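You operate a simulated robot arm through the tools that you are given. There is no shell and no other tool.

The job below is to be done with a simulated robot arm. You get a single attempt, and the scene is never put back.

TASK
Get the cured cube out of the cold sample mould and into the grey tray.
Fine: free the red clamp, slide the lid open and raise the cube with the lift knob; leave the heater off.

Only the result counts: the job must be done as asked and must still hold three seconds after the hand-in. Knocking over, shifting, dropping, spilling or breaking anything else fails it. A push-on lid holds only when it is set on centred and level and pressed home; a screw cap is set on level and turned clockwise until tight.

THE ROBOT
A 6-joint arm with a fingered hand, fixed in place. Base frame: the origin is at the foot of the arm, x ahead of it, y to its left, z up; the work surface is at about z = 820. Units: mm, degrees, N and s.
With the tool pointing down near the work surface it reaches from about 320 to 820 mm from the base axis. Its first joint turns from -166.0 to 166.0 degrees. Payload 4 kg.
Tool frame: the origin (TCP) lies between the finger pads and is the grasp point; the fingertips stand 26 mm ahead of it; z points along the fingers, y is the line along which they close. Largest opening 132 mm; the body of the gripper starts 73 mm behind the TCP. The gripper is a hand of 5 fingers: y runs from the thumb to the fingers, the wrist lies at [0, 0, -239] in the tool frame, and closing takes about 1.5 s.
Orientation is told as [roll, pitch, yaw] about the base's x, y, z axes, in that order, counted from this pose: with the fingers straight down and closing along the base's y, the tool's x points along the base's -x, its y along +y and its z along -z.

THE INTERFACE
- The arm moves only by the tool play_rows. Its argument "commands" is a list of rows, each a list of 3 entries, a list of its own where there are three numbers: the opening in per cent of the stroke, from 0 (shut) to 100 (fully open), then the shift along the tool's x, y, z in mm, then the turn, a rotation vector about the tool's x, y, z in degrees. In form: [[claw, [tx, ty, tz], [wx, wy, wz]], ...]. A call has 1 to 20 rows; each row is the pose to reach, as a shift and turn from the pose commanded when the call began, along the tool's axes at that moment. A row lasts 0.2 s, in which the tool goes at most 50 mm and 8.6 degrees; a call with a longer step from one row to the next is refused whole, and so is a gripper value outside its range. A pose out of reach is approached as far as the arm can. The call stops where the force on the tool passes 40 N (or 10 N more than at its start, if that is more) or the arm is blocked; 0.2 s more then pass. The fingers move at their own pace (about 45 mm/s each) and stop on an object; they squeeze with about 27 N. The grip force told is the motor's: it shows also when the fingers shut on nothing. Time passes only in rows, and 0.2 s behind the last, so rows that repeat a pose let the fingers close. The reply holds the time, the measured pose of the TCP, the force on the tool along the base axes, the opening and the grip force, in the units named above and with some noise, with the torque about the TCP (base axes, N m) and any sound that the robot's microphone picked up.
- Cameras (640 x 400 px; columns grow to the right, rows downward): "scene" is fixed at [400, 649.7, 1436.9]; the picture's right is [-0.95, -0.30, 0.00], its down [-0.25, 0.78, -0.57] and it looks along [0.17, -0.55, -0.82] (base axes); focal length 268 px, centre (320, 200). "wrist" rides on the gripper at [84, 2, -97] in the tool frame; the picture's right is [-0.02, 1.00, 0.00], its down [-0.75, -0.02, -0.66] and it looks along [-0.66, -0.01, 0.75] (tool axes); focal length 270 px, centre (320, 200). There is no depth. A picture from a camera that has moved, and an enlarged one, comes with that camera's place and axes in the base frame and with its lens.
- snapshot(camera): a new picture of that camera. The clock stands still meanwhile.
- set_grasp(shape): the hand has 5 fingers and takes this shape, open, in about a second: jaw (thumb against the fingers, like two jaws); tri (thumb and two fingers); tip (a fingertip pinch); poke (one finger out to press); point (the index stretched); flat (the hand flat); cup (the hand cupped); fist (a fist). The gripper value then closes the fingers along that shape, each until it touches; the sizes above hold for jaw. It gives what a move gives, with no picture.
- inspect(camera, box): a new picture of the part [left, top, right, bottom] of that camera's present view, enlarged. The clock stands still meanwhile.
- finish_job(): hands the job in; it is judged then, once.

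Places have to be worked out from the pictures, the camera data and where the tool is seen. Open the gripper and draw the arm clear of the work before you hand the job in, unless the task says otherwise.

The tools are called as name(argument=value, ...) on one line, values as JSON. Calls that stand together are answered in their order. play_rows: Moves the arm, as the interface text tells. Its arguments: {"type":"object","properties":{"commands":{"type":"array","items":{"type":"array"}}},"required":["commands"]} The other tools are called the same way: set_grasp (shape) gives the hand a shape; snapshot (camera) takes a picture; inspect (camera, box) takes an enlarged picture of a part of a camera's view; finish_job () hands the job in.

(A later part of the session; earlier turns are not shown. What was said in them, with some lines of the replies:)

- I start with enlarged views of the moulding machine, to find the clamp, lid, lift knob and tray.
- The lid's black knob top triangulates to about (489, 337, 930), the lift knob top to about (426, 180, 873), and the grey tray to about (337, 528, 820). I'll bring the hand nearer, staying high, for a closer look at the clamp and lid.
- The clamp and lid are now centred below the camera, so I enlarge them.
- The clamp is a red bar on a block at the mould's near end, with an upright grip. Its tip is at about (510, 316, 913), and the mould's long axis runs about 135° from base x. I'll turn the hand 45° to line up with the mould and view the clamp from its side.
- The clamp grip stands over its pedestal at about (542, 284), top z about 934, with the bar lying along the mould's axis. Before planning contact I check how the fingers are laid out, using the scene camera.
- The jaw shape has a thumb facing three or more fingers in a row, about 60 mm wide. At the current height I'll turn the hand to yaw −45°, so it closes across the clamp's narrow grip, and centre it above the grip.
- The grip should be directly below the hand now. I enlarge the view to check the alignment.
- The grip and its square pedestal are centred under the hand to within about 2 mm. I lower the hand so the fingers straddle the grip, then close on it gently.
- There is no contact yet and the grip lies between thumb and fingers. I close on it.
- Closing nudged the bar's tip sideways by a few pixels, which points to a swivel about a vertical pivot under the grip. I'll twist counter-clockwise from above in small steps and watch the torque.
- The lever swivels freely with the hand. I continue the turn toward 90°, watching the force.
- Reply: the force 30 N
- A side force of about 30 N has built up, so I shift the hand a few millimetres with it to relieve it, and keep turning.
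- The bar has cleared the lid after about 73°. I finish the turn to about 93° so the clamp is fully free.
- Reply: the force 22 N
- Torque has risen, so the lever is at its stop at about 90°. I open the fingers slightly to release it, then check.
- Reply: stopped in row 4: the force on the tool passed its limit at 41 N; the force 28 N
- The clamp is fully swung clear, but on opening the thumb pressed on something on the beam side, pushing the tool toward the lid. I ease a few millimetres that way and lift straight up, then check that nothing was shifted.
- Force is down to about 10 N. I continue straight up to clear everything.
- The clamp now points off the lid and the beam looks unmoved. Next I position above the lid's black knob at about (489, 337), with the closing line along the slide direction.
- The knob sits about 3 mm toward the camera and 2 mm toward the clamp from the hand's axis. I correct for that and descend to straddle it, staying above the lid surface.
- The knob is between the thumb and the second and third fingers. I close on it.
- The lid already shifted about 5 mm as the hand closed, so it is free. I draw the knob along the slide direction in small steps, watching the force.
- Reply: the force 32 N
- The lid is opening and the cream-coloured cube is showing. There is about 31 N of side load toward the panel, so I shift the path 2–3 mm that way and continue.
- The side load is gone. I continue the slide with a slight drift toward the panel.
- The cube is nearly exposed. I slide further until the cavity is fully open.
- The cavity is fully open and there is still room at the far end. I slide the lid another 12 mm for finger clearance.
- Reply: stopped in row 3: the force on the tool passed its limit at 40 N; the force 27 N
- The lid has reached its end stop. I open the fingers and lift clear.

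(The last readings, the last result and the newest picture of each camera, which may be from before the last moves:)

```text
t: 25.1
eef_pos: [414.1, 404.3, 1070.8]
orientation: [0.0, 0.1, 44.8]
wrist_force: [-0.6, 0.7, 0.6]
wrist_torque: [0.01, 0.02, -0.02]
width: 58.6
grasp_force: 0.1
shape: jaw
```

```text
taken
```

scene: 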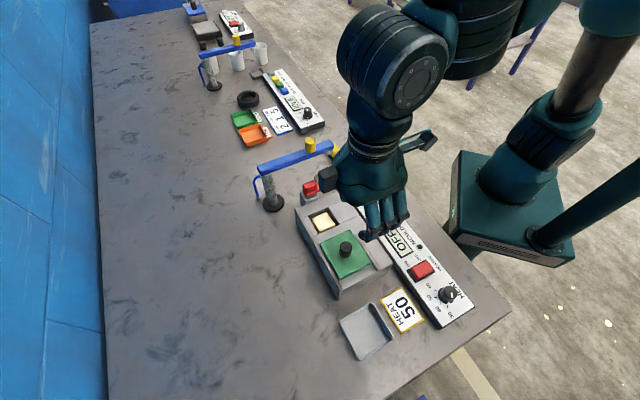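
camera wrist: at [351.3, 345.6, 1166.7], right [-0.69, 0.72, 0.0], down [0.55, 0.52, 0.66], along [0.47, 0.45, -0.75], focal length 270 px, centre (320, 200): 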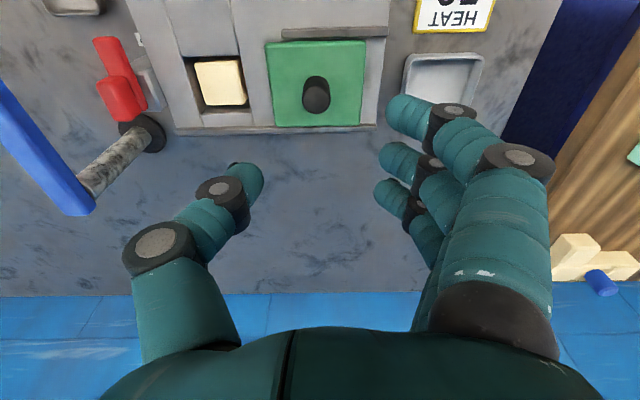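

The lid is open at its stop and the cube is visible in the cavity. Now I go high over the lift knob at about (426, 180), turning to yaw about 115°, an approach that keeps the fingers away from the buttons.

play_rows(commands=[[45, [16.6, -18.6, 0], [0, 0, -7.8]], [45, [33.2, -37.2, 0], [0, 0, -15.6]], [45, [49.8, -55.8, 0], [0, 0, -23.4]], [45, [66.4, -74.4, 0], [0, 0, -31.2]], [45, [83, -93, 0], [0, 0, -39]], [45, [99.6, -111.6, 0], [0, 0, -46.8]], [45, [116.2, -130.2, 0], [0, 0, -54.6]], [45, [132.8, -148.8, 0], [0, 0, -62.4]], [45, [149.3, -167.4, 0], [0, 0, -70]]])

snapshot(camera="wrist")

inspect(camera="scene", box=[260, 140, 420, 240])

```text
t: 27.1
eef_pos: [409.7, 215.2, 1078.6]
orientation: [0.4, -1.7, 113.4]
wrist_force: [0.6, 0.7, 0.3]
wrist_torque: [0.03, -0.01, -0.02]
width: 58.5
grasp_force: 0.0
shape: jaw
out of reach, approached as far as the arm can: row 9
```

```text
taken
camera wrist: at [443.1, 134.4, 1171.1], right [-0.93, -0.38, 0.01], down [-0.27, 0.68, 0.68], along [-0.26, 0.63, -0.73], focal length 270 px, centre (320, 200)
```

wrist: 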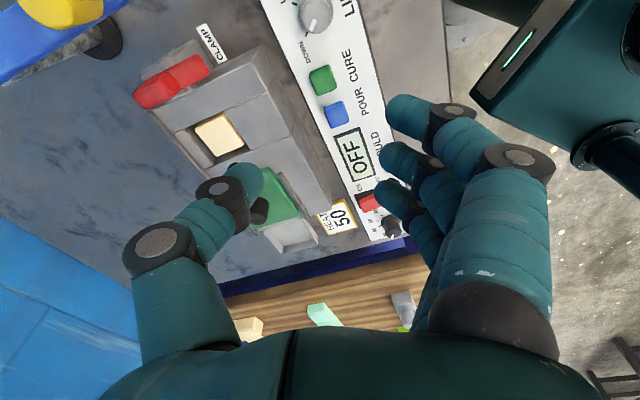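

```text
4.00 times, centred on (340, 190) of scene
camera zoom: at [400.0, 649.7, 1436.9], right [-0.95, -0.3, 0.0], down [-0.25, 0.78, -0.57], along [0.17, -0.55, -0.82], focal length 1071 px, centre (240, 240)
```

zoom: 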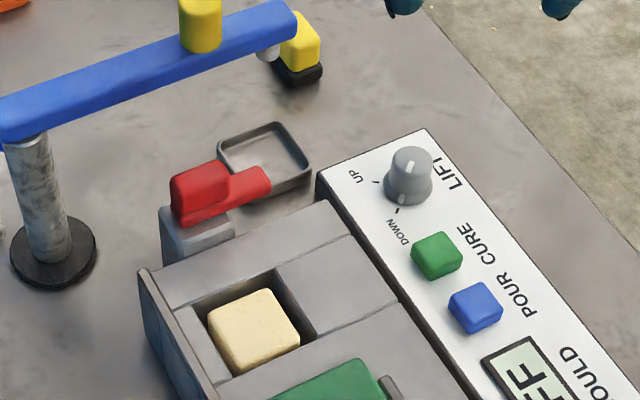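

The last pose was out of reach, which looks like a wrist turn limit near yaw 110°. I turn back to about yaw 95° and see where the hand settles.

play_rows(commands=[[35, [0, 0, 0], [0, 0, 7]], [35, [0, 0, 0], [0, 0, 14]], [35, [0, 0, 0], [0, 0, 19]], [35, [0, 0, 0], [0, 0, 19]]])

```text
t: 28.1
eef_pos: [410.5, 215.2, 1079.1]
orientation: [0.2, 0.0, 95.7]
wrist_force: [-0.4, -0.5, -0.2]
wrist_torque: [0.01, 0.01, 0.02]
width: 47.0
grasp_force: 0.1
shape: jaw
```

The hand is at (410, 215, 1079), yaw 96°. I move over the lift knob and down to z about 1000 for a close look at the pointer and its marks.

play_rows(commands=[[35, [13, -4, 26], [0, 0, 0]], [35, [26, -8, 52], [0, 0, 0]], [35, [38, -12, 79], [0, 0, 0]]])

snapshot(camera="wrist")

inspect(camera="wrist", box=[240, 40, 400, 160])

inspect(camera="scene", box=[280, 100, 440, 240])

```text
t: 28.9
eef_pos: [426.7, 181.5, 1000.0]
orientation: [0.1, -0.1, 95.9]
wrist_force: [1.0, -0.2, -1.0]
wrist_torque: [0.02, 0.0, -0.02]
width: 46.9
grasp_force: 0.1
shape: jaw
```

```text
taken
camera wrist: at [432.6, 96.9, 1094.9], right [-1.0, -0.08, 0.0], down [-0.06, 0.75, 0.66], along [-0.05, 0.66, -0.75], focal length 270 px, centre (320, 200)
```

wrist: 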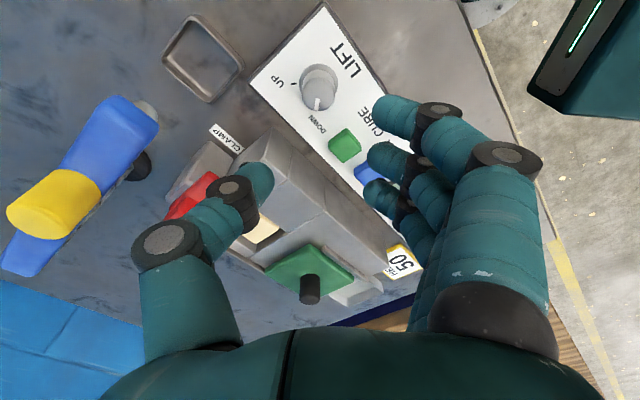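

```text
3.33 times, centred on (320, 100) of wrist
camera zoom: at [432.6, 96.9, 1094.9], right [-1.0, -0.08, 0.0], down [-0.06, 0.75, 0.66], along [-0.05, 0.66, -0.75], focal length 901 px, centre (320, 533)
```

zoom: 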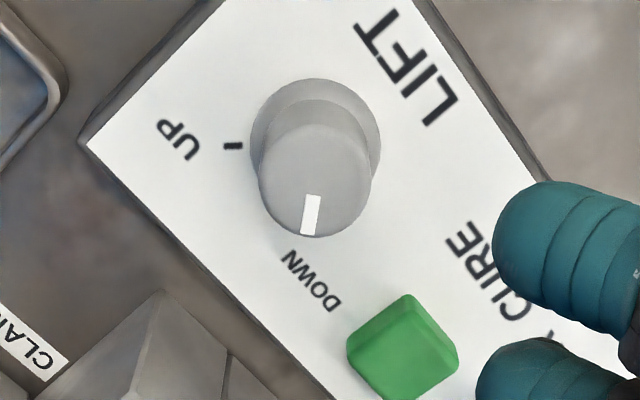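

```text
2.86 times, centred on (360, 170) of scene
camera zoom: at [400.0, 649.7, 1436.9], right [-0.95, -0.3, 0.0], down [-0.25, 0.78, -0.57], along [0.17, -0.55, -0.82], focal length 765 px, centre (206, 286)
```

zoom: 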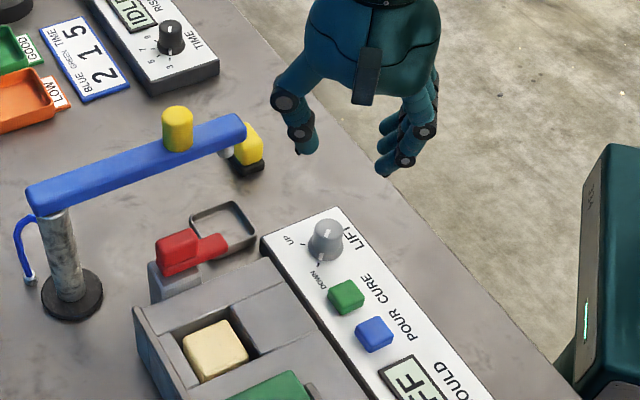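

The pointer is at DOWN (toward +y) and the UP mark points along +x, so it needs about 80° clockwise from above. The knob is at about (428, 178), radius 14 mm, so I centre on it and descend to just above its skirt.

play_rows(commands=[[38, [3, -1, 30], [0, 0, 0]], [38, [3, -1, 60], [0, 0, 0]], [38, [3, -1, 85], [0, 0, 0]], [38, [3, -1, 100], [0, 0, 0]]])

snapshot(camera="wrist")

inspect(camera="scene", box=[300, 120, 440, 240])

```text
t: 29.9
eef_pos: [427.1, 177.4, 901.0]
orientation: [-0.1, 0.1, 95.8]
wrist_force: [-0.6, -0.1, 0.1]
wrist_torque: [-0.01, 0.01, -0.01]
width: 49.6
grasp_force: 0.1
shape: jaw
```

```text
taken
camera wrist: at [433.5, 92.4, 996.6], right [-1.0, -0.08, 0.0], down [-0.06, 0.75, 0.66], along [-0.05, 0.66, -0.75], focal length 270 px, centre (320, 200)
```

wrist: 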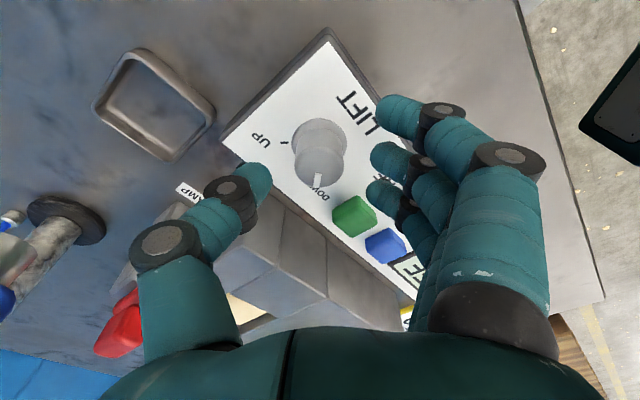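

```text
3.33 times, centred on (370, 180) of scene
camera zoom: at [400.0, 649.7, 1436.9], right [-0.95, -0.3, 0.0], down [-0.25, 0.78, -0.57], along [0.17, -0.55, -0.82], focal length 892 px, centre (153, 267)
```

zoom: 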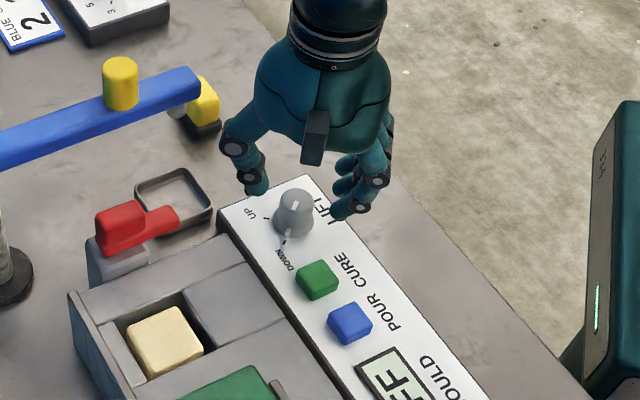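

The hand is centred on the knob with no contact. I descend the last 15 mm and close on it.

play_rows(commands=[[38, [0, 0, 8], [0, 0, 0]], [38, [0, 0, 15], [0, 0, 0]], [20, [0, 0, 15], [0, 0, 0]], [10, [0, 0, 15], [0, 0, 0]], [0, [0, 0, 15], [0, 0, 0]], [0, [0, 0, 15], [0, 0, 0]], [0, [0, 0, 15], [0, 0, 0]], [0, [0, 0, 15], [0, 0, 0]]])

snapshot(camera="wrist")

```text
t: 31.8
eef_pos: [428.3, 176.5, 887.4]
orientation: [0.0, 0.0, 95.7]
wrist_force: [10.8, 0.6, -5.3]
wrist_torque: [0.01, -0.11, -0.06]
width: 10.1
grasp_force: 26.6
shape: jaw
```

```text
taken
camera wrist: at [434.0, 91.9, 981.2], right [-1.0, -0.08, 0.0], down [-0.06, 0.75, 0.66], along [-0.05, 0.66, -0.75], focal length 270 px, centre (320, 200)
```

wrist: 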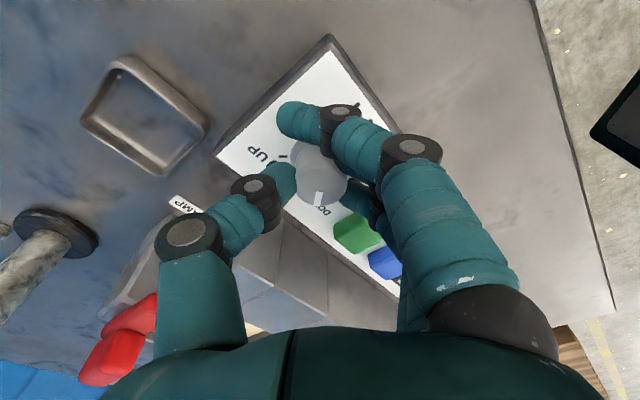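

The knob is held between the thumb and two fingers. I turn it clockwise 21° first and check the readings.

play_rows(commands=[[0, [0, 0, 0], [0, 0, 7]], [0, [0, 0, 0], [0, 0, 14]], [0, [0, 0, 0], [0, 0, 21]]])

snapshot(camera="wrist")

inspect(camera="scene", box=[300, 160, 420, 260])

```text
t: 32.5
eef_pos: [426.7, 176.1, 884.9]
orientation: [0.0, 0.0, 74.7]
wrist_force: [13.2, -1.9, 4.0]
wrist_torque: [-0.03, -0.16, 0.01]
width: 10.5
grasp_force: 26.7
shape: jaw
```

```text
taken
camera wrist: at [402.6, 95.1, 980.7], right [-0.96, 0.28, 0.0], down [0.21, 0.72, 0.66], along [0.19, 0.63, -0.75], focal length 270 px, centre (320, 200)
```

wrist: 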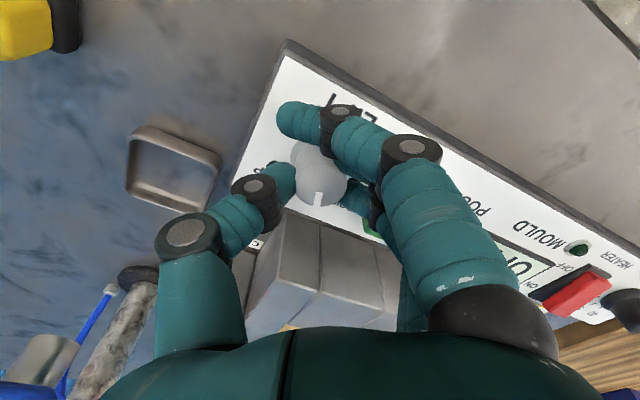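

```text
4.00 times, centred on (360, 210) of scene
camera zoom: at [400.0, 649.7, 1436.9], right [-0.95, -0.3, 0.0], down [-0.25, 0.78, -0.57], along [0.17, -0.55, -0.82], focal length 1071 px, centre (160, 160)
```

zoom: 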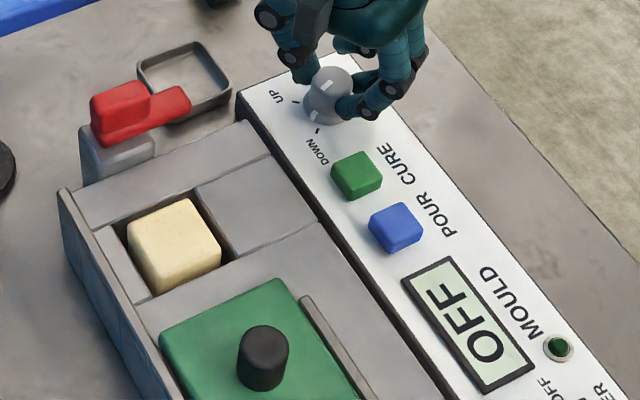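

The knob turns with the hand, the cube is rising, and the fingers are well clear of the buttons. I continue the turn toward UP.

play_rows(commands=[[0, [0, 0, 0], [0, 0, 7]], [0, [0, 0, 0], [0, 0, 14]], [0, [0, 0, 0], [0, 0, 21]], [0, [0, 0, 0], [0, 0, 28]], [0, [0, 0, 0], [0, 0, 35]], [0, [0, 0, 0], [0, 0, 42]]])

snapshot(camera="wrist")

inspect(camera="scene", box=[300, 160, 420, 260])

```text
t: 34.0
eef_pos: [426.2, 175.4, 883.9]
orientation: [-0.1, 0.1, 32.7]
wrist_force: [4.1, -7.2, 15.4]
wrist_torque: [-0.01, -0.07, -0.04]
width: 10.7
grasp_force: 27.5
shape: jaw
```

```text
taken
camera wrist: at [354.1, 132.0, 979.8], right [-0.52, 0.85, 0.0], down [0.64, 0.39, 0.66], along [0.56, 0.34, -0.75], focal length 270 px, centre (320, 200)
```

wrist: 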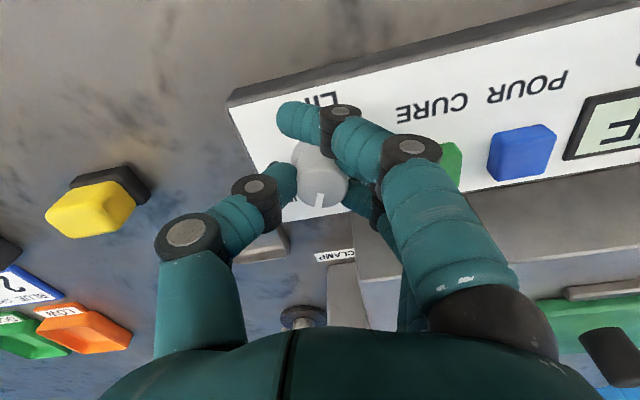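

```text
4.00 times, centred on (360, 210) of scene
camera zoom: at [400.0, 649.7, 1436.9], right [-0.95, -0.3, 0.0], down [-0.25, 0.78, -0.57], along [0.17, -0.55, -0.82], focal length 1071 px, centre (160, 160)
```

zoom: 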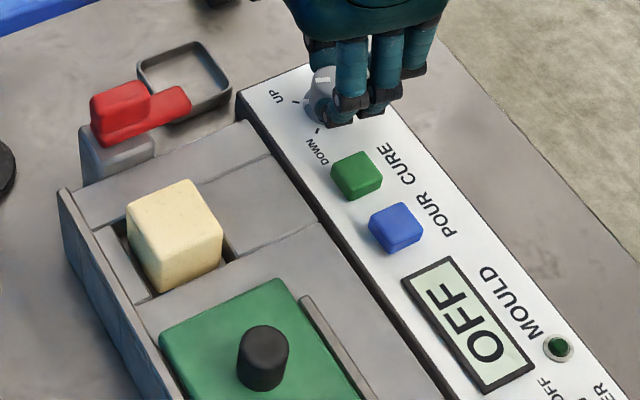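

The cube is now well up. I turn the remaining 16–18° to the UP mark.

play_rows(commands=[[0, [0, 0, -1], [0, 0, 6]], [0, [0, 0, -1], [0, 0, 12]], [0, [0, 0, -1], [0, 0, 17]], [0, [0, 0, -1], [0, 0, 17]]])

inspect(camera="scene", box=[300, 160, 420, 260])

inspect(camera="scene", box=[350, 165, 400, 205])

```text
t: 35.0
eef_pos: [425.8, 176.6, 884.5]
orientation: [0.0, 0.1, 15.7]
wrist_force: [3.7, -3.3, -1.7]
wrist_torque: [0.1, 0.0, 0.01]
width: 10.3
grasp_force: 26.5
shape: jaw
```

```text
4.00 times, centred on (360, 210) of scene
camera zoom: at [400.0, 649.7, 1436.9], right [-0.95, -0.3, 0.0], down [-0.25, 0.78, -0.57], along [0.17, -0.55, -0.82], focal length 1071 px, centre (160, 160)
```

zoom: 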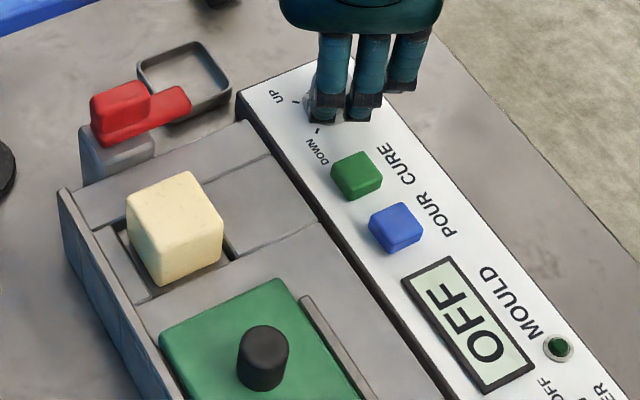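

```text
10.00 times, centred on (375, 185) of scene
camera zoom: at [400.0, 649.7, 1436.9], right [-0.95, -0.3, 0.0], down [-0.25, 0.78, -0.57], along [0.17, -0.55, -0.82], focal length 2677 px, centre (-230, 350)
```

zoom: 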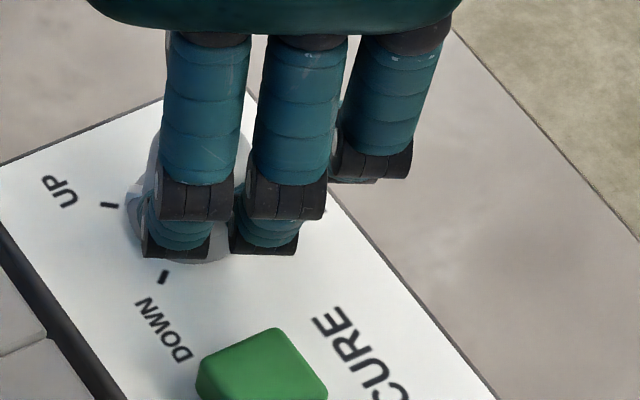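

The pointer is nearly at UP and there is no end-stop torque yet. I turn a few degrees more to be sure.

play_rows(commands=[[0, [0, 0, 0], [0, 0, 3]], [0, [0, 0, 0], [0, 0, 6]], [0, [0, 0, 0], [0, 0, 9]]])

inspect(camera="scene", box=[300, 160, 420, 260])

snapshot(camera="wrist")

```text
t: 35.8
eef_pos: [426.3, 177.1, 885.5]
orientation: [-0.2, 0.2, 6.8]
wrist_force: [0.6, -7.4, -6.3]
wrist_torque: [0.0, 0.01, 0.35]
width: 10.4
grasp_force: 26.7
shape: jaw
```

```text
4.00 times, centred on (360, 210) of scene
camera zoom: at [400.0, 649.7, 1436.9], right [-0.95, -0.3, 0.0], down [-0.25, 0.78, -0.57], along [0.17, -0.55, -0.82], focal length 1071 px, centre (160, 160)
```

zoom: 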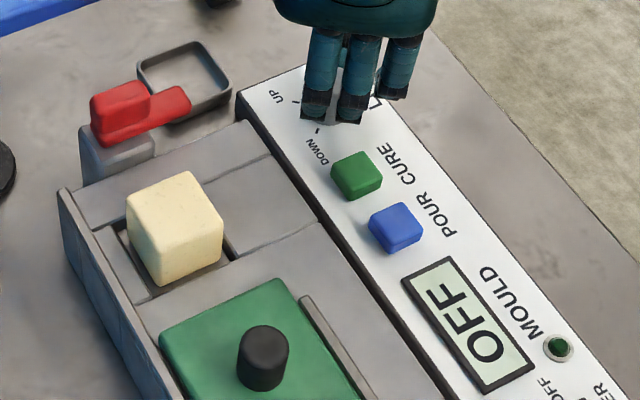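

```text
taken
camera wrist: at [342.1, 168.3, 981.2], right [-0.1, 1.0, 0.0], down [0.75, 0.07, 0.66], along [0.65, 0.06, -0.75], focal length 270 px, centre (320, 200)
```

wrist: 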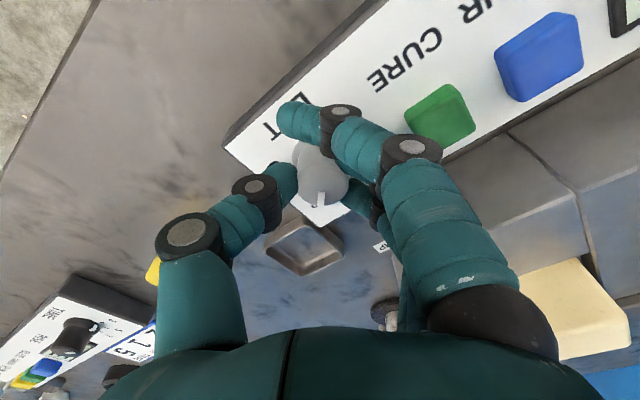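

The knob is against its UP stop and the cube is fully raised. I open just enough to release and lift straight up.

play_rows(commands=[[15, [0, 0, 0], [0, 0, -2]], [32, [0, 0, 0], [0, 0, -2]], [32, [0, 0, 0], [0, 0, -2]], [32, [0, 0, 0], [0, 0, -2]], [32, [0, 0, -10], [0, 0, -2]], [32, [0, 0, -25], [0, 0, -2]], [32, [0, 0, -60], [0, 0, -2]], [32, [0, 0, -100], [0, 0, -2]], [32, [0, 0, -140], [0, 0, -2]]])

inspect(camera="scene", box=[300, 160, 420, 260])

snapshot(camera="wrist")

```text
t: 37.8
eef_pos: [428.9, 176.6, 1025.8]
orientation: [0.0, 0.2, 8.8]
wrist_force: [-0.3, -0.3, 0.1]
wrist_torque: [-0.03, 0.01, 0.0]
width: 41.9
grasp_force: 0.1
shape: jaw
```

```text
4.00 times, centred on (360, 210) of scene
camera zoom: at [400.0, 649.7, 1436.9], right [-0.95, -0.3, 0.0], down [-0.25, 0.78, -0.57], along [0.17, -0.55, -0.82], focal length 1071 px, centre (160, 160)
```

zoom: 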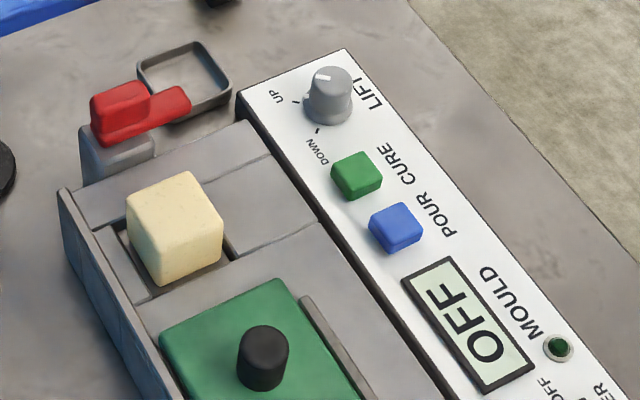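

```text
taken
camera wrist: at [343.5, 164.2, 1120.7], right [-0.13, 0.99, 0.0], down [0.75, 0.1, 0.66], along [0.65, 0.09, -0.75], focal length 270 px, centre (320, 200)
```

wrist: 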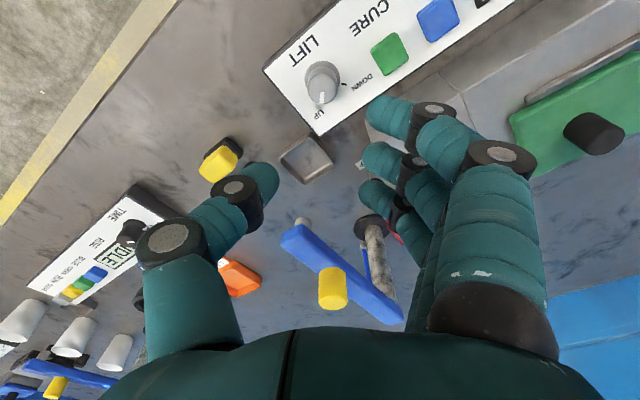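

The knob stays at UP and the cube stays raised. I enlarge the cube to measure its place and height.

inspect(camera="scene", box=[300, 190, 360, 250])

inspect(camera="scene", box=[320, 280, 440, 370])

```text
6.67 times, centred on (330, 220) of scene
camera zoom: at [400.0, 649.7, 1436.9], right [-0.95, -0.3, 0.0], down [-0.25, 0.78, -0.57], along [0.17, -0.55, -0.82], focal length 1785 px, centre (253, 67)
```

zoom: 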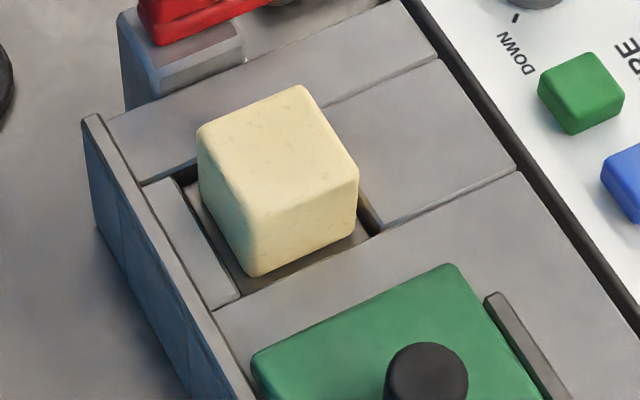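

```text
4.44 times, centred on (380, 325) of scene
camera zoom: at [400.0, 649.7, 1436.9], right [-0.95, -0.3, 0.0], down [-0.25, 0.78, -0.57], along [0.17, -0.55, -0.82], focal length 1190 px, centre (53, -356)
```

zoom: 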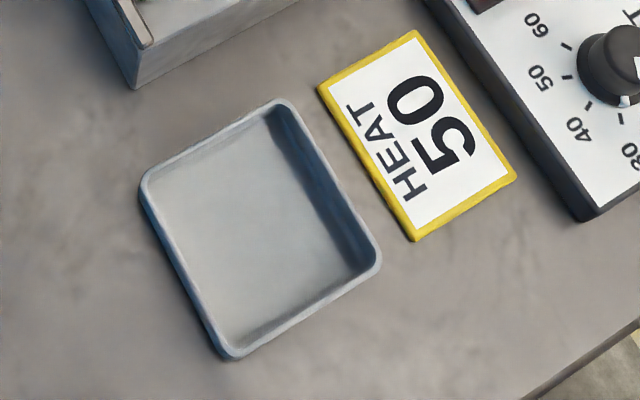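

The cube's top centre is near (488, 346), with z still to be confirmed. I move the hand above it at yaw −45° with the jaws wide, and look with the wrist camera.

play_rows(commands=[[40, [-12, 22, -2], [0, 0, 7.7]], [50, [-24, 45, -4], [0, 0, 15.4]], [60, [-36, 67, -5], [0, 0, 23.1]], [75, [-48, 90, -5], [0, 0, 30.8]], [75, [-60, 112, -5], [0, 0, 38.5]], [75, [-72, 135, -5], [0, 0, 46.2]], [75, [-84, 157, -5], [0, 0, 53.8]], [75, [-84, 157, -5], [0, 0, 53.8]]])

snapshot(camera="wrist")

inspect(camera="wrist", box=[240, 50, 400, 170])

```text
t: 39.5
eef_pos: [484.3, 345.4, 1030.0]
orientation: [0.0, 0.0, -45.2]
wrist_force: [-0.7, 0.2, -0.1]
wrist_torque: [-0.01, 0.02, -0.01]
width: 98.6
grasp_force: 0.1
shape: jaw
```

```text
taken
camera wrist: at [426.4, 406.2, 1126.1], right [0.72, 0.69, 0.0], down [0.52, -0.54, 0.66], along [0.45, -0.48, -0.75], focal length 270 px, centre (320, 200)
```

wrist: 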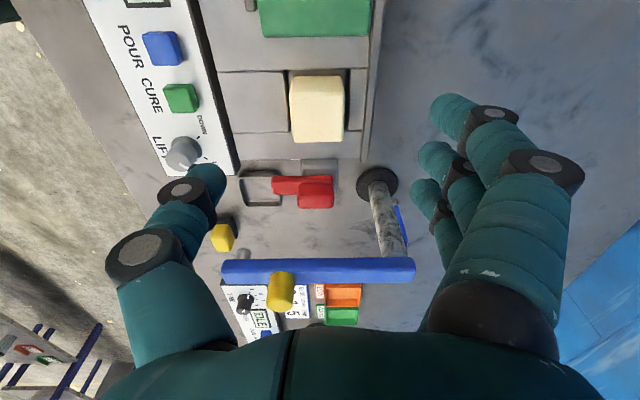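

```text
3.33 times, centred on (320, 110) of wrist
camera zoom: at [426.4, 406.2, 1126.1], right [0.72, 0.69, 0.0], down [0.52, -0.54, 0.66], along [0.45, -0.48, -0.75], focal length 901 px, centre (320, 500)
```

zoom: 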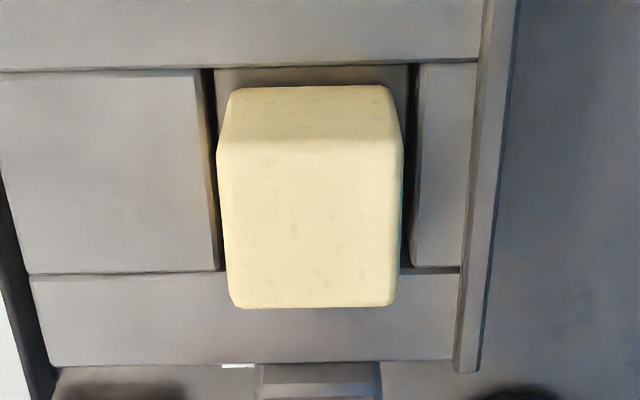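

Triangulation puts the cube centre at about (490, 336), about 42 mm wide, top at z about 920, with its bottom at the mould's top face (z about 879). I centre on it with a narrower opening to miss the side rail and descend partway.

play_rows(commands=[[52, [-7, -1, 0], [0, 0, 0]], [52, [-14, -2, 10], [0, 0, 0]], [52, [-14, -2, 35], [0, 0, 0]], [52, [-14, -2, 60], [0, 0, 0]], [52, [-14, -2, 80], [0, 0, 0]]])

snapshot(camera="wrist")

inspect(camera="scene", box=[270, 140, 400, 240])

```text
t: 40.8
eef_pos: [492.5, 334.1, 949.1]
orientation: [0.0, 0.0, -45.0]
wrist_force: [-0.6, -0.1, -0.1]
wrist_torque: [-0.01, -0.02, 0.01]
width: 69.7
grasp_force: 0.1
shape: jaw
```

```text
taken
camera wrist: at [433.6, 394.5, 1044.6], right [0.72, 0.69, 0.0], down [0.52, -0.54, 0.66], along [0.46, -0.47, -0.75], focal length 270 px, centre (320, 200)
```

wrist: 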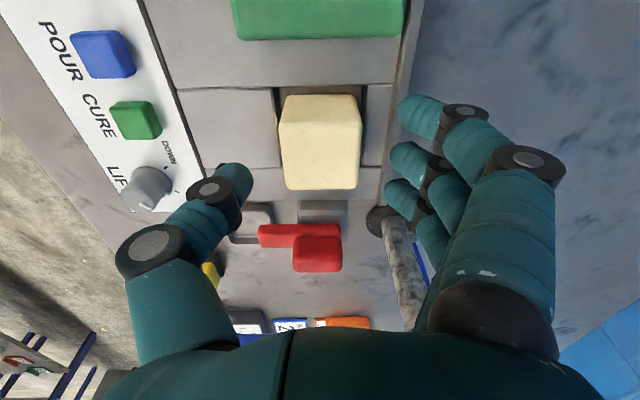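

```text
4.00 times, centred on (335, 190) of scene
camera zoom: at [400.0, 649.7, 1436.9], right [-0.95, -0.3, 0.0], down [-0.25, 0.78, -0.57], along [0.17, -0.55, -0.82], focal length 1071 px, centre (260, 240)
```

zoom: 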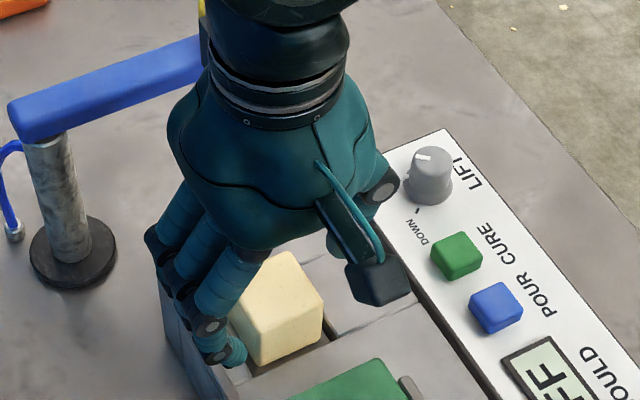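

The cube is centred as planned. I narrow the jaws a little, descend to z about 915 (fingertips about 10 mm above the mould face), and close.

play_rows(commands=[[44, [0, 0, 0], [0, 0, 0]], [44, [0, 0, 12], [0, 0, 0]], [44, [0, 0, 24], [0, 0, 0]], [44, [0, 0, 34], [0, 0, 0]], [44, [0, 0, 34], [0, 0, 0]]])

snapshot(camera="wrist")

```text
t: 42.0
eef_pos: [494.9, 332.3, 916.7]
orientation: [0.0, 0.0, -45.0]
wrist_force: [-1.9, -0.2, 6.2]
wrist_torque: [0.16, -0.13, 0.07]
width: 58.1
grasp_force: 0.1
shape: jaw
```

```text
taken
camera wrist: at [435.7, 394.4, 1012.6], right [0.72, 0.69, 0.0], down [0.52, -0.54, 0.66], along [0.46, -0.47, -0.75], focal length 270 px, centre (320, 200)
```

wrist: 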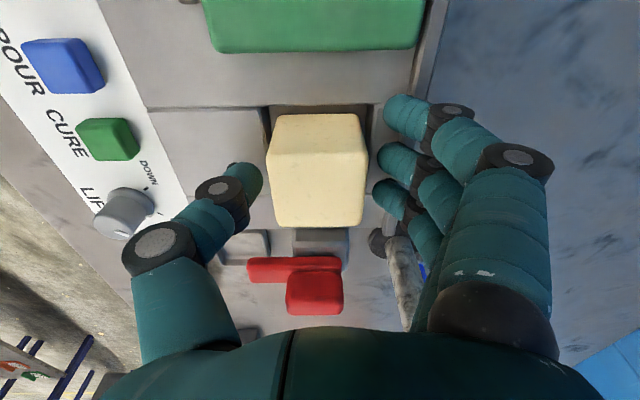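

There is a slight upward contact force of about 6 N, so I rise 3 mm and then close on the cube.

play_rows(commands=[[44, [0, 0, -4], [0, 0, 0]], [30, [0, 0, -4], [0, 0, 0]], [20, [0, 0, -4], [0, 0, 0]], [10, [0, 0, -4], [0, 0, 0]], [0, [0, 0, -4], [0, 0, 0]], [0, [0, 0, -4], [0, 0, 0]], [0, [0, 0, -4], [0, 0, 0]], [0, [0, 0, -4], [0, 0, 0]]])

snapshot(camera="wrist")

```text
t: 43.8
eef_pos: [494.7, 332.6, 919.9]
orientation: [0.0, 0.0, -44.9]
wrist_force: [-0.5, -0.8, 1.8]
wrist_torque: [0.03, 0.0, 0.0]
width: 23.9
grasp_force: 26.2
shape: jaw
```

```text
taken
camera wrist: at [435.6, 394.4, 1016.0], right [0.72, 0.69, 0.0], down [0.52, -0.54, 0.66], along [0.46, -0.47, -0.75], focal length 270 px, centre (320, 200)
```

wrist: 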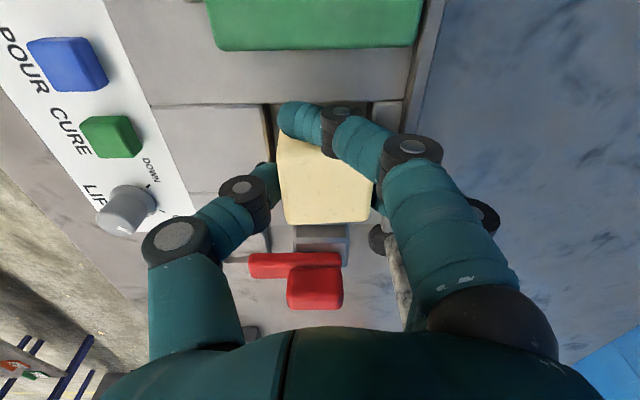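

The thumb and two fingers hold the cube, with the index wrapped around its front face. I lift slowly and check that it comes along.

play_rows(commands=[[0, [0, 0, -4], [0, 0, 0]], [0, [0, 0, -10], [0, 0, 0]], [0, [0, 0, -18], [0, 0, 0]], [0, [0, 0, -26], [0, 0, 0]]])

snapshot(camera="wrist")

inspect(camera="scene", box=[270, 140, 400, 240])

```text
t: 44.8
eef_pos: [495.1, 334.5, 943.7]
orientation: [-0.1, 0.0, -45.0]
wrist_force: [-1.2, -0.4, 0.1]
wrist_torque: [0.01, 0.0, 0.0]
width: 23.4
grasp_force: 27.2
shape: jaw
```

```text
taken
camera wrist: at [436.2, 394.8, 1039.8], right [0.72, 0.69, 0.0], down [0.52, -0.54, 0.66], along [0.45, -0.48, -0.75], focal length 270 px, centre (320, 200)
```

wrist: 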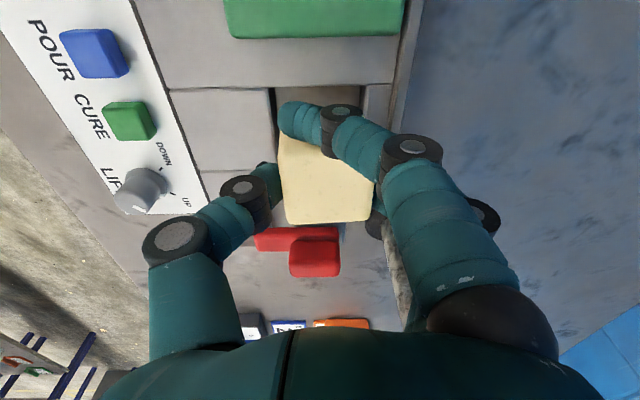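

```text
4.00 times, centred on (335, 190) of scene
camera zoom: at [400.0, 649.7, 1436.9], right [-0.95, -0.3, 0.0], down [-0.25, 0.78, -0.57], along [0.17, -0.55, -0.82], focal length 1071 px, centre (260, 240)
```

zoom: 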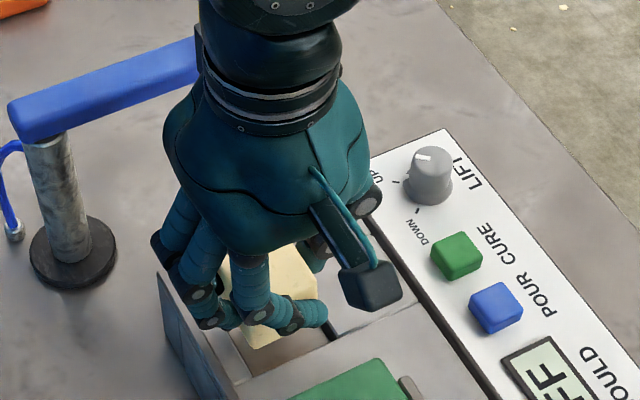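

The cube moves with the hand. I raise it to about z 1050 and carry it over to the tray, whose centre I judge to be near (337, 531).

play_rows(commands=[[0, [0, 0, -30], [0, 0, 0]], [0, [0, 0, -65], [0, 0, 0]], [0, [0, 0, -100], [0, 0, 0]], [0, [25, 2, -106], [0, 0, 0]], [0, [55, 5, -106], [0, 0, 0]], [0, [85, 8, -106], [0, 0, 0]], [0, [115, 11, -106], [0, 0, 0]], [0, [145, 14, -106], [0, 0, 0]], [0, [175, 17, -106], [0, 0, 0]], [0, [205, 20, -106], [0, 0, 0]], [0, [230, 22, -106], [0, 0, 0]], [0, [246, 24, -106], [0, 0, 0]]])

snapshot(camera="wrist")

snapshot(camera="scene")

```text
t: 47.4
eef_pos: [338.3, 523.7, 1053.2]
orientation: [0.0, 0.0, -45.0]
wrist_force: [-0.8, -0.2, -1.3]
wrist_torque: [-0.01, 0.01, -0.01]
width: 23.7
grasp_force: 27.4
shape: jaw
```

```text
taken
camera wrist: at [278.3, 585.0, 1148.8], right [0.72, 0.69, 0.0], down [0.52, -0.54, 0.66], along [0.46, -0.47, -0.75], focal length 270 px, centre (320, 200)
```

wrist: 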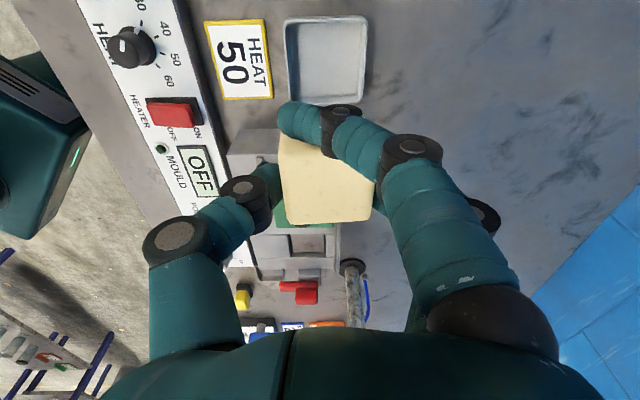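

```text
taken
```

scene: 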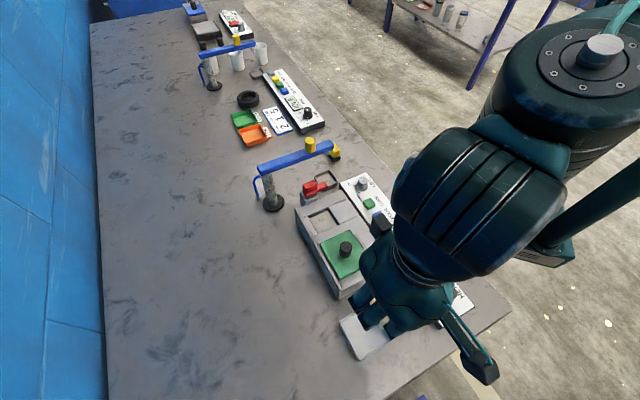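

The hand is over the tray; both cameras put the tray centre at about (339, 530) and the cube within about 2 mm of it. I descend to a little above the tray floor and check.

play_rows(commands=[[0, [1, 1, 30], [0, 0, 0]], [0, [1, 1, 60], [0, 0, 0]], [0, [1, 1, 90], [0, 0, 0]], [0, [1, 1, 120], [0, 0, 0]], [0, [1, 1, 145], [0, 0, 0]], [0, [1, 1, 160], [0, 0, 0]], [0, [1, 1, 170], [0, 0, 0]]])

snapshot(camera="wrist")

inspect(camera="scene", box=[310, 260, 470, 380])

```text
t: 49.0
eef_pos: [338.3, 522.4, 880.5]
orientation: [0.0, 0.0, -45.1]
wrist_force: [-0.2, -0.3, -0.3]
wrist_torque: [-0.01, 0.02, 0.02]
width: 23.4
grasp_force: 27.0
shape: jaw
```

```text
taken
camera wrist: at [278.3, 584.5, 977.0], right [0.72, 0.69, 0.0], down [0.52, -0.54, 0.66], along [0.46, -0.47, -0.75], focal length 270 px, centre (320, 200)
```

wrist: 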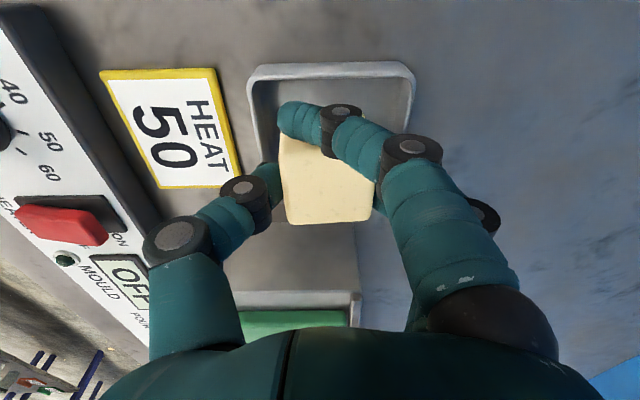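

```text
3.33 times, centred on (390, 320) of scene
camera zoom: at [400.0, 649.7, 1436.9], right [-0.95, -0.3, 0.0], down [-0.25, 0.78, -0.57], along [0.17, -0.55, -0.82], focal length 892 px, centre (87, -200)
```

zoom: 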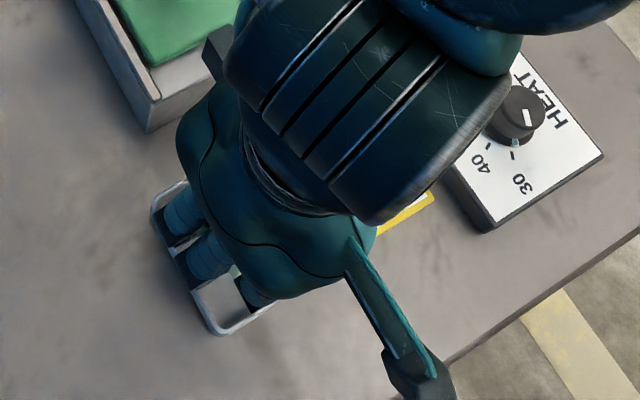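

The cube is centred over the tray floor. I lower gently the last 14–16 mm, watching for contact.

play_rows(commands=[[0, [0, 1.5, 4], [0, 0, 0]], [0, [0, 1.5, 8], [0, 0, 0]], [0, [0, 1.5, 10], [0, 0, 0]], [0, [0, 1.5, 12], [0, 0, 0]], [0, [0, 1.5, 13], [0, 0, 0]]])

```text
t: 50.1
eef_pos: [338.8, 526.6, 871.0]
orientation: [-0.1, 0.0, -45.0]
wrist_force: [0.6, -0.7, -0.2]
wrist_torque: [0.01, -0.01, -0.01]
width: 23.4
grasp_force: 27.4
shape: jaw
```

No contact yet; I continue down in 1 mm steps.

play_rows(commands=[[0, [0, 0, 1], [0, 0, 0]], [0, [0, 0, 2], [0, 0, 0]], [0, [0, 0, 3], [0, 0, 0]], [0, [0, 0, 4], [0, 0, 0]]])

snapshot(camera="wrist")

```text
t: 51.1
eef_pos: [339.0, 526.3, 865.4]
orientation: [0.0, -0.1, -45.0]
wrist_force: [-0.4, -6.3, 20.8]
wrist_torque: [0.14, -0.28, -0.09]
width: 24.3
grasp_force: 26.9
shape: jaw
```

```text
taken
camera wrist: at [278.8, 587.6, 961.8], right [0.72, 0.69, 0.0], down [0.52, -0.54, 0.66], along [0.46, -0.47, -0.75], focal length 270 px, centre (320, 200)
```

wrist: 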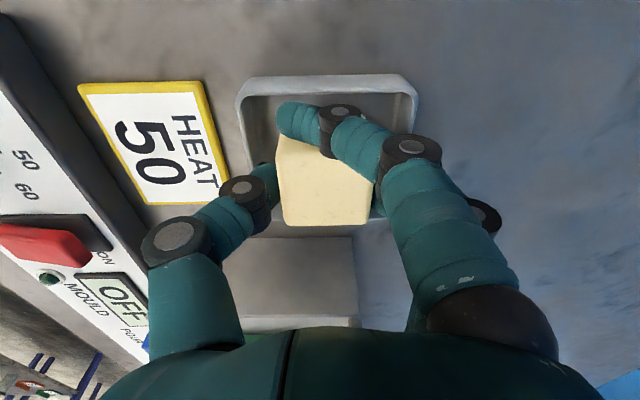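

The cube has touched the tray floor (21 N). I ease up 1 mm, open moderately so the fingers stay inside the tray, then rise.

play_rows(commands=[[0, [0, 0, -1], [0, 0, 0]], [25, [0, 0, -1], [0, 0, 0]], [38, [0, 0, -1], [0, 0, 0]], [42, [0, 0, -1], [0, 0, 0]], [42, [0, 0, -1], [0, 0, 0]], [42, [0, 0, -1], [0, 0, 0]]])

snapshot(camera="wrist")

```text
t: 52.5
eef_pos: [338.6, 527.4, 866.1]
orientation: [0.0, -0.1, -45.0]
wrist_force: [-0.4, 2.4, 12.6]
wrist_torque: [-0.04, -0.37, -0.18]
width: 47.7
grasp_force: 0.0
shape: jaw
```

```text
taken
camera wrist: at [278.7, 588.0, 961.4], right [0.72, 0.69, 0.0], down [0.52, -0.54, 0.66], along [0.46, -0.47, -0.75], focal length 270 px, centre (320, 200)
```

wrist: 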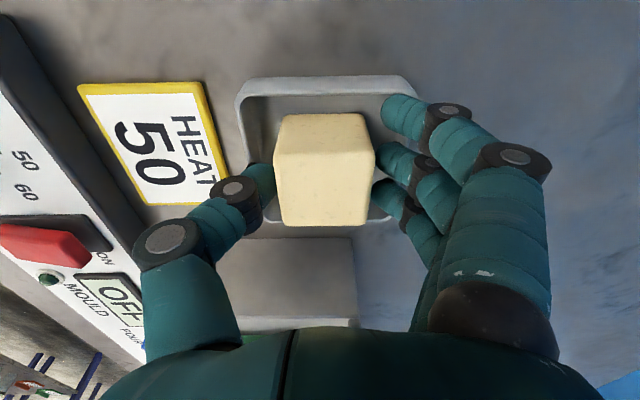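

The cube is standing free in the tray, with fingers just touching the rim. I lift straight up slowly.

play_rows(commands=[[38, [0, 0, -3], [0, 0, 0]], [38, [0, 0, -8], [0, 0, 0]], [40, [0, 0, -16], [0, 0, 0]], [42, [0, 0, -28], [0, 0, 0]], [42, [0, 0, -50], [0, 0, 0]], [42, [0, 0, -85], [0, 0, 0]], [42, [0, 0, -125], [0, 0, 0]], [42, [0, 0, -165], [0, 0, 0]]])

snapshot(camera="wrist")

snapshot(camera="scene")

```text
t: 54.4
eef_pos: [338.0, 524.7, 1029.5]
orientation: [0.0, 0.0, -44.9]
wrist_force: [0.5, -0.2, -0.4]
wrist_torque: [0.02, -0.02, -0.02]
width: 54.9
grasp_force: 0.0
shape: jaw
```

```text
taken
camera wrist: at [278.6, 586.0, 1125.0], right [0.72, 0.69, 0.0], down [0.52, -0.54, 0.66], along [0.45, -0.48, -0.75], focal length 270 px, centre (320, 200)
```

wrist: 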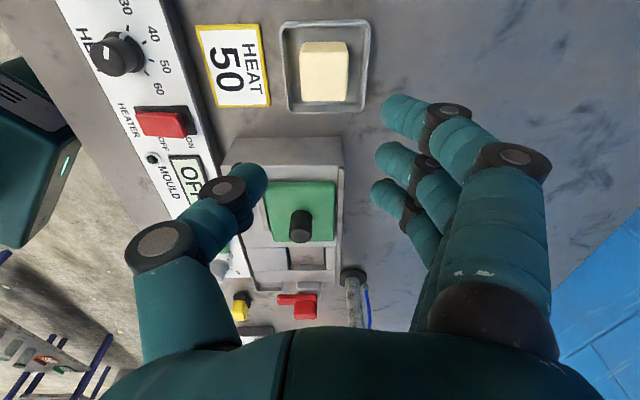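

```text
taken
```

scene: 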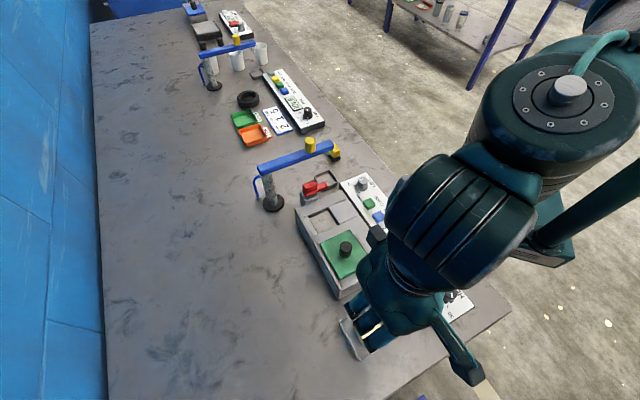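

The cube stands in the tray. I open the hand and draw the arm back and up, clear of the work, then check everything.

play_rows(commands=[[50, [0, 0, -40], [0, 0, 0]], [60, [0, 0, -80], [0, 0, 0]], [80, [-29, -24, -91], [0, 0, 0]], [100, [-58, -49, -91], [0, 0, 0]], [100, [-87, -74, -91], [0, 0, 0]], [100, [-116, -98, -91], [0, 0, 0]], [100, [-145, -123, -91], [0, 0, 0]], [100, [-174, -148, -91], [0, 0, 0]], [100, [-203, -172, -91], [0, 0, 0]]])

snapshot(camera="scene")

inspect(camera="scene", box=[240, 130, 480, 370])

```text
t: 56.4
eef_pos: [359.7, 263.2, 1122.6]
orientation: [0.0, 0.0, -45.0]
wrist_force: [-0.8, -0.1, 0.0]
wrist_torque: [0.02, 0.0, -0.02]
width: 131.7
grasp_force: 0.1
shape: jaw
```

```text
taken
```

scene: 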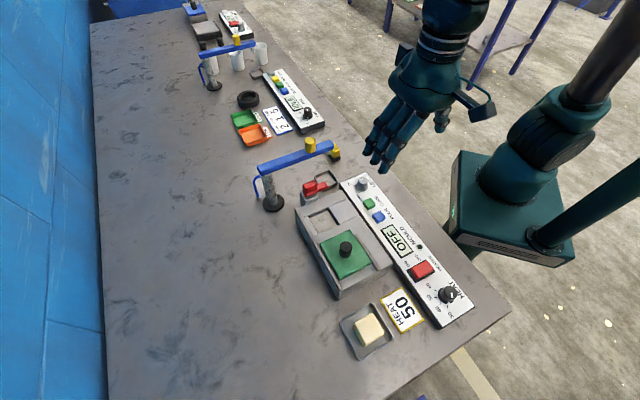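

```text
1.67 times, centred on (360, 250) of scene
camera zoom: at [400.0, 649.7, 1436.9], right [-0.95, -0.3, 0.0], down [-0.25, 0.78, -0.57], along [0.17, -0.55, -0.82], focal length 446 px, centre (253, 117)
```

zoom: 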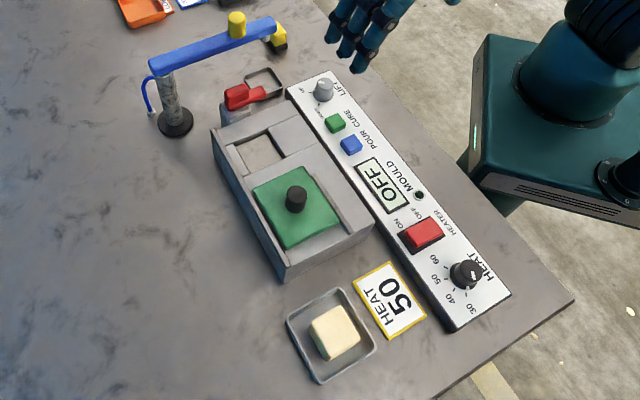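

The cube sits inside the grey tray, the mould display reads OFF, and the tray, beam and sign are where they were. The arm is clear with the hand open, so I hand the job in.

finish_job()

```text
The job is handed in.
```

The cured cube is in the grey tray, and the job is handed in. The hand-in gave no verdict, only that the job was received.

- **Clamp:** I swung the red clamp about 90° off the lid.
- **Lid:** It is slid open to its end stop.
- **Lift knob:** It is turned fully to UP, which raised the cube clear of the mould. I left it there.
- **Heater:** I never touched it, and the panel still reads OFF.

While I let go of the clamp, the thumb pressed against something on the blue beam's side and the arm stopped at 41 N. I backed off, and the pictures afterwards showed the beam where it was before.

When I released the cube, the fingers lightly touched the tray rim. In the final picture the tray is where it was and the cube is standing in it. The arm is drawn clear with the hand open.
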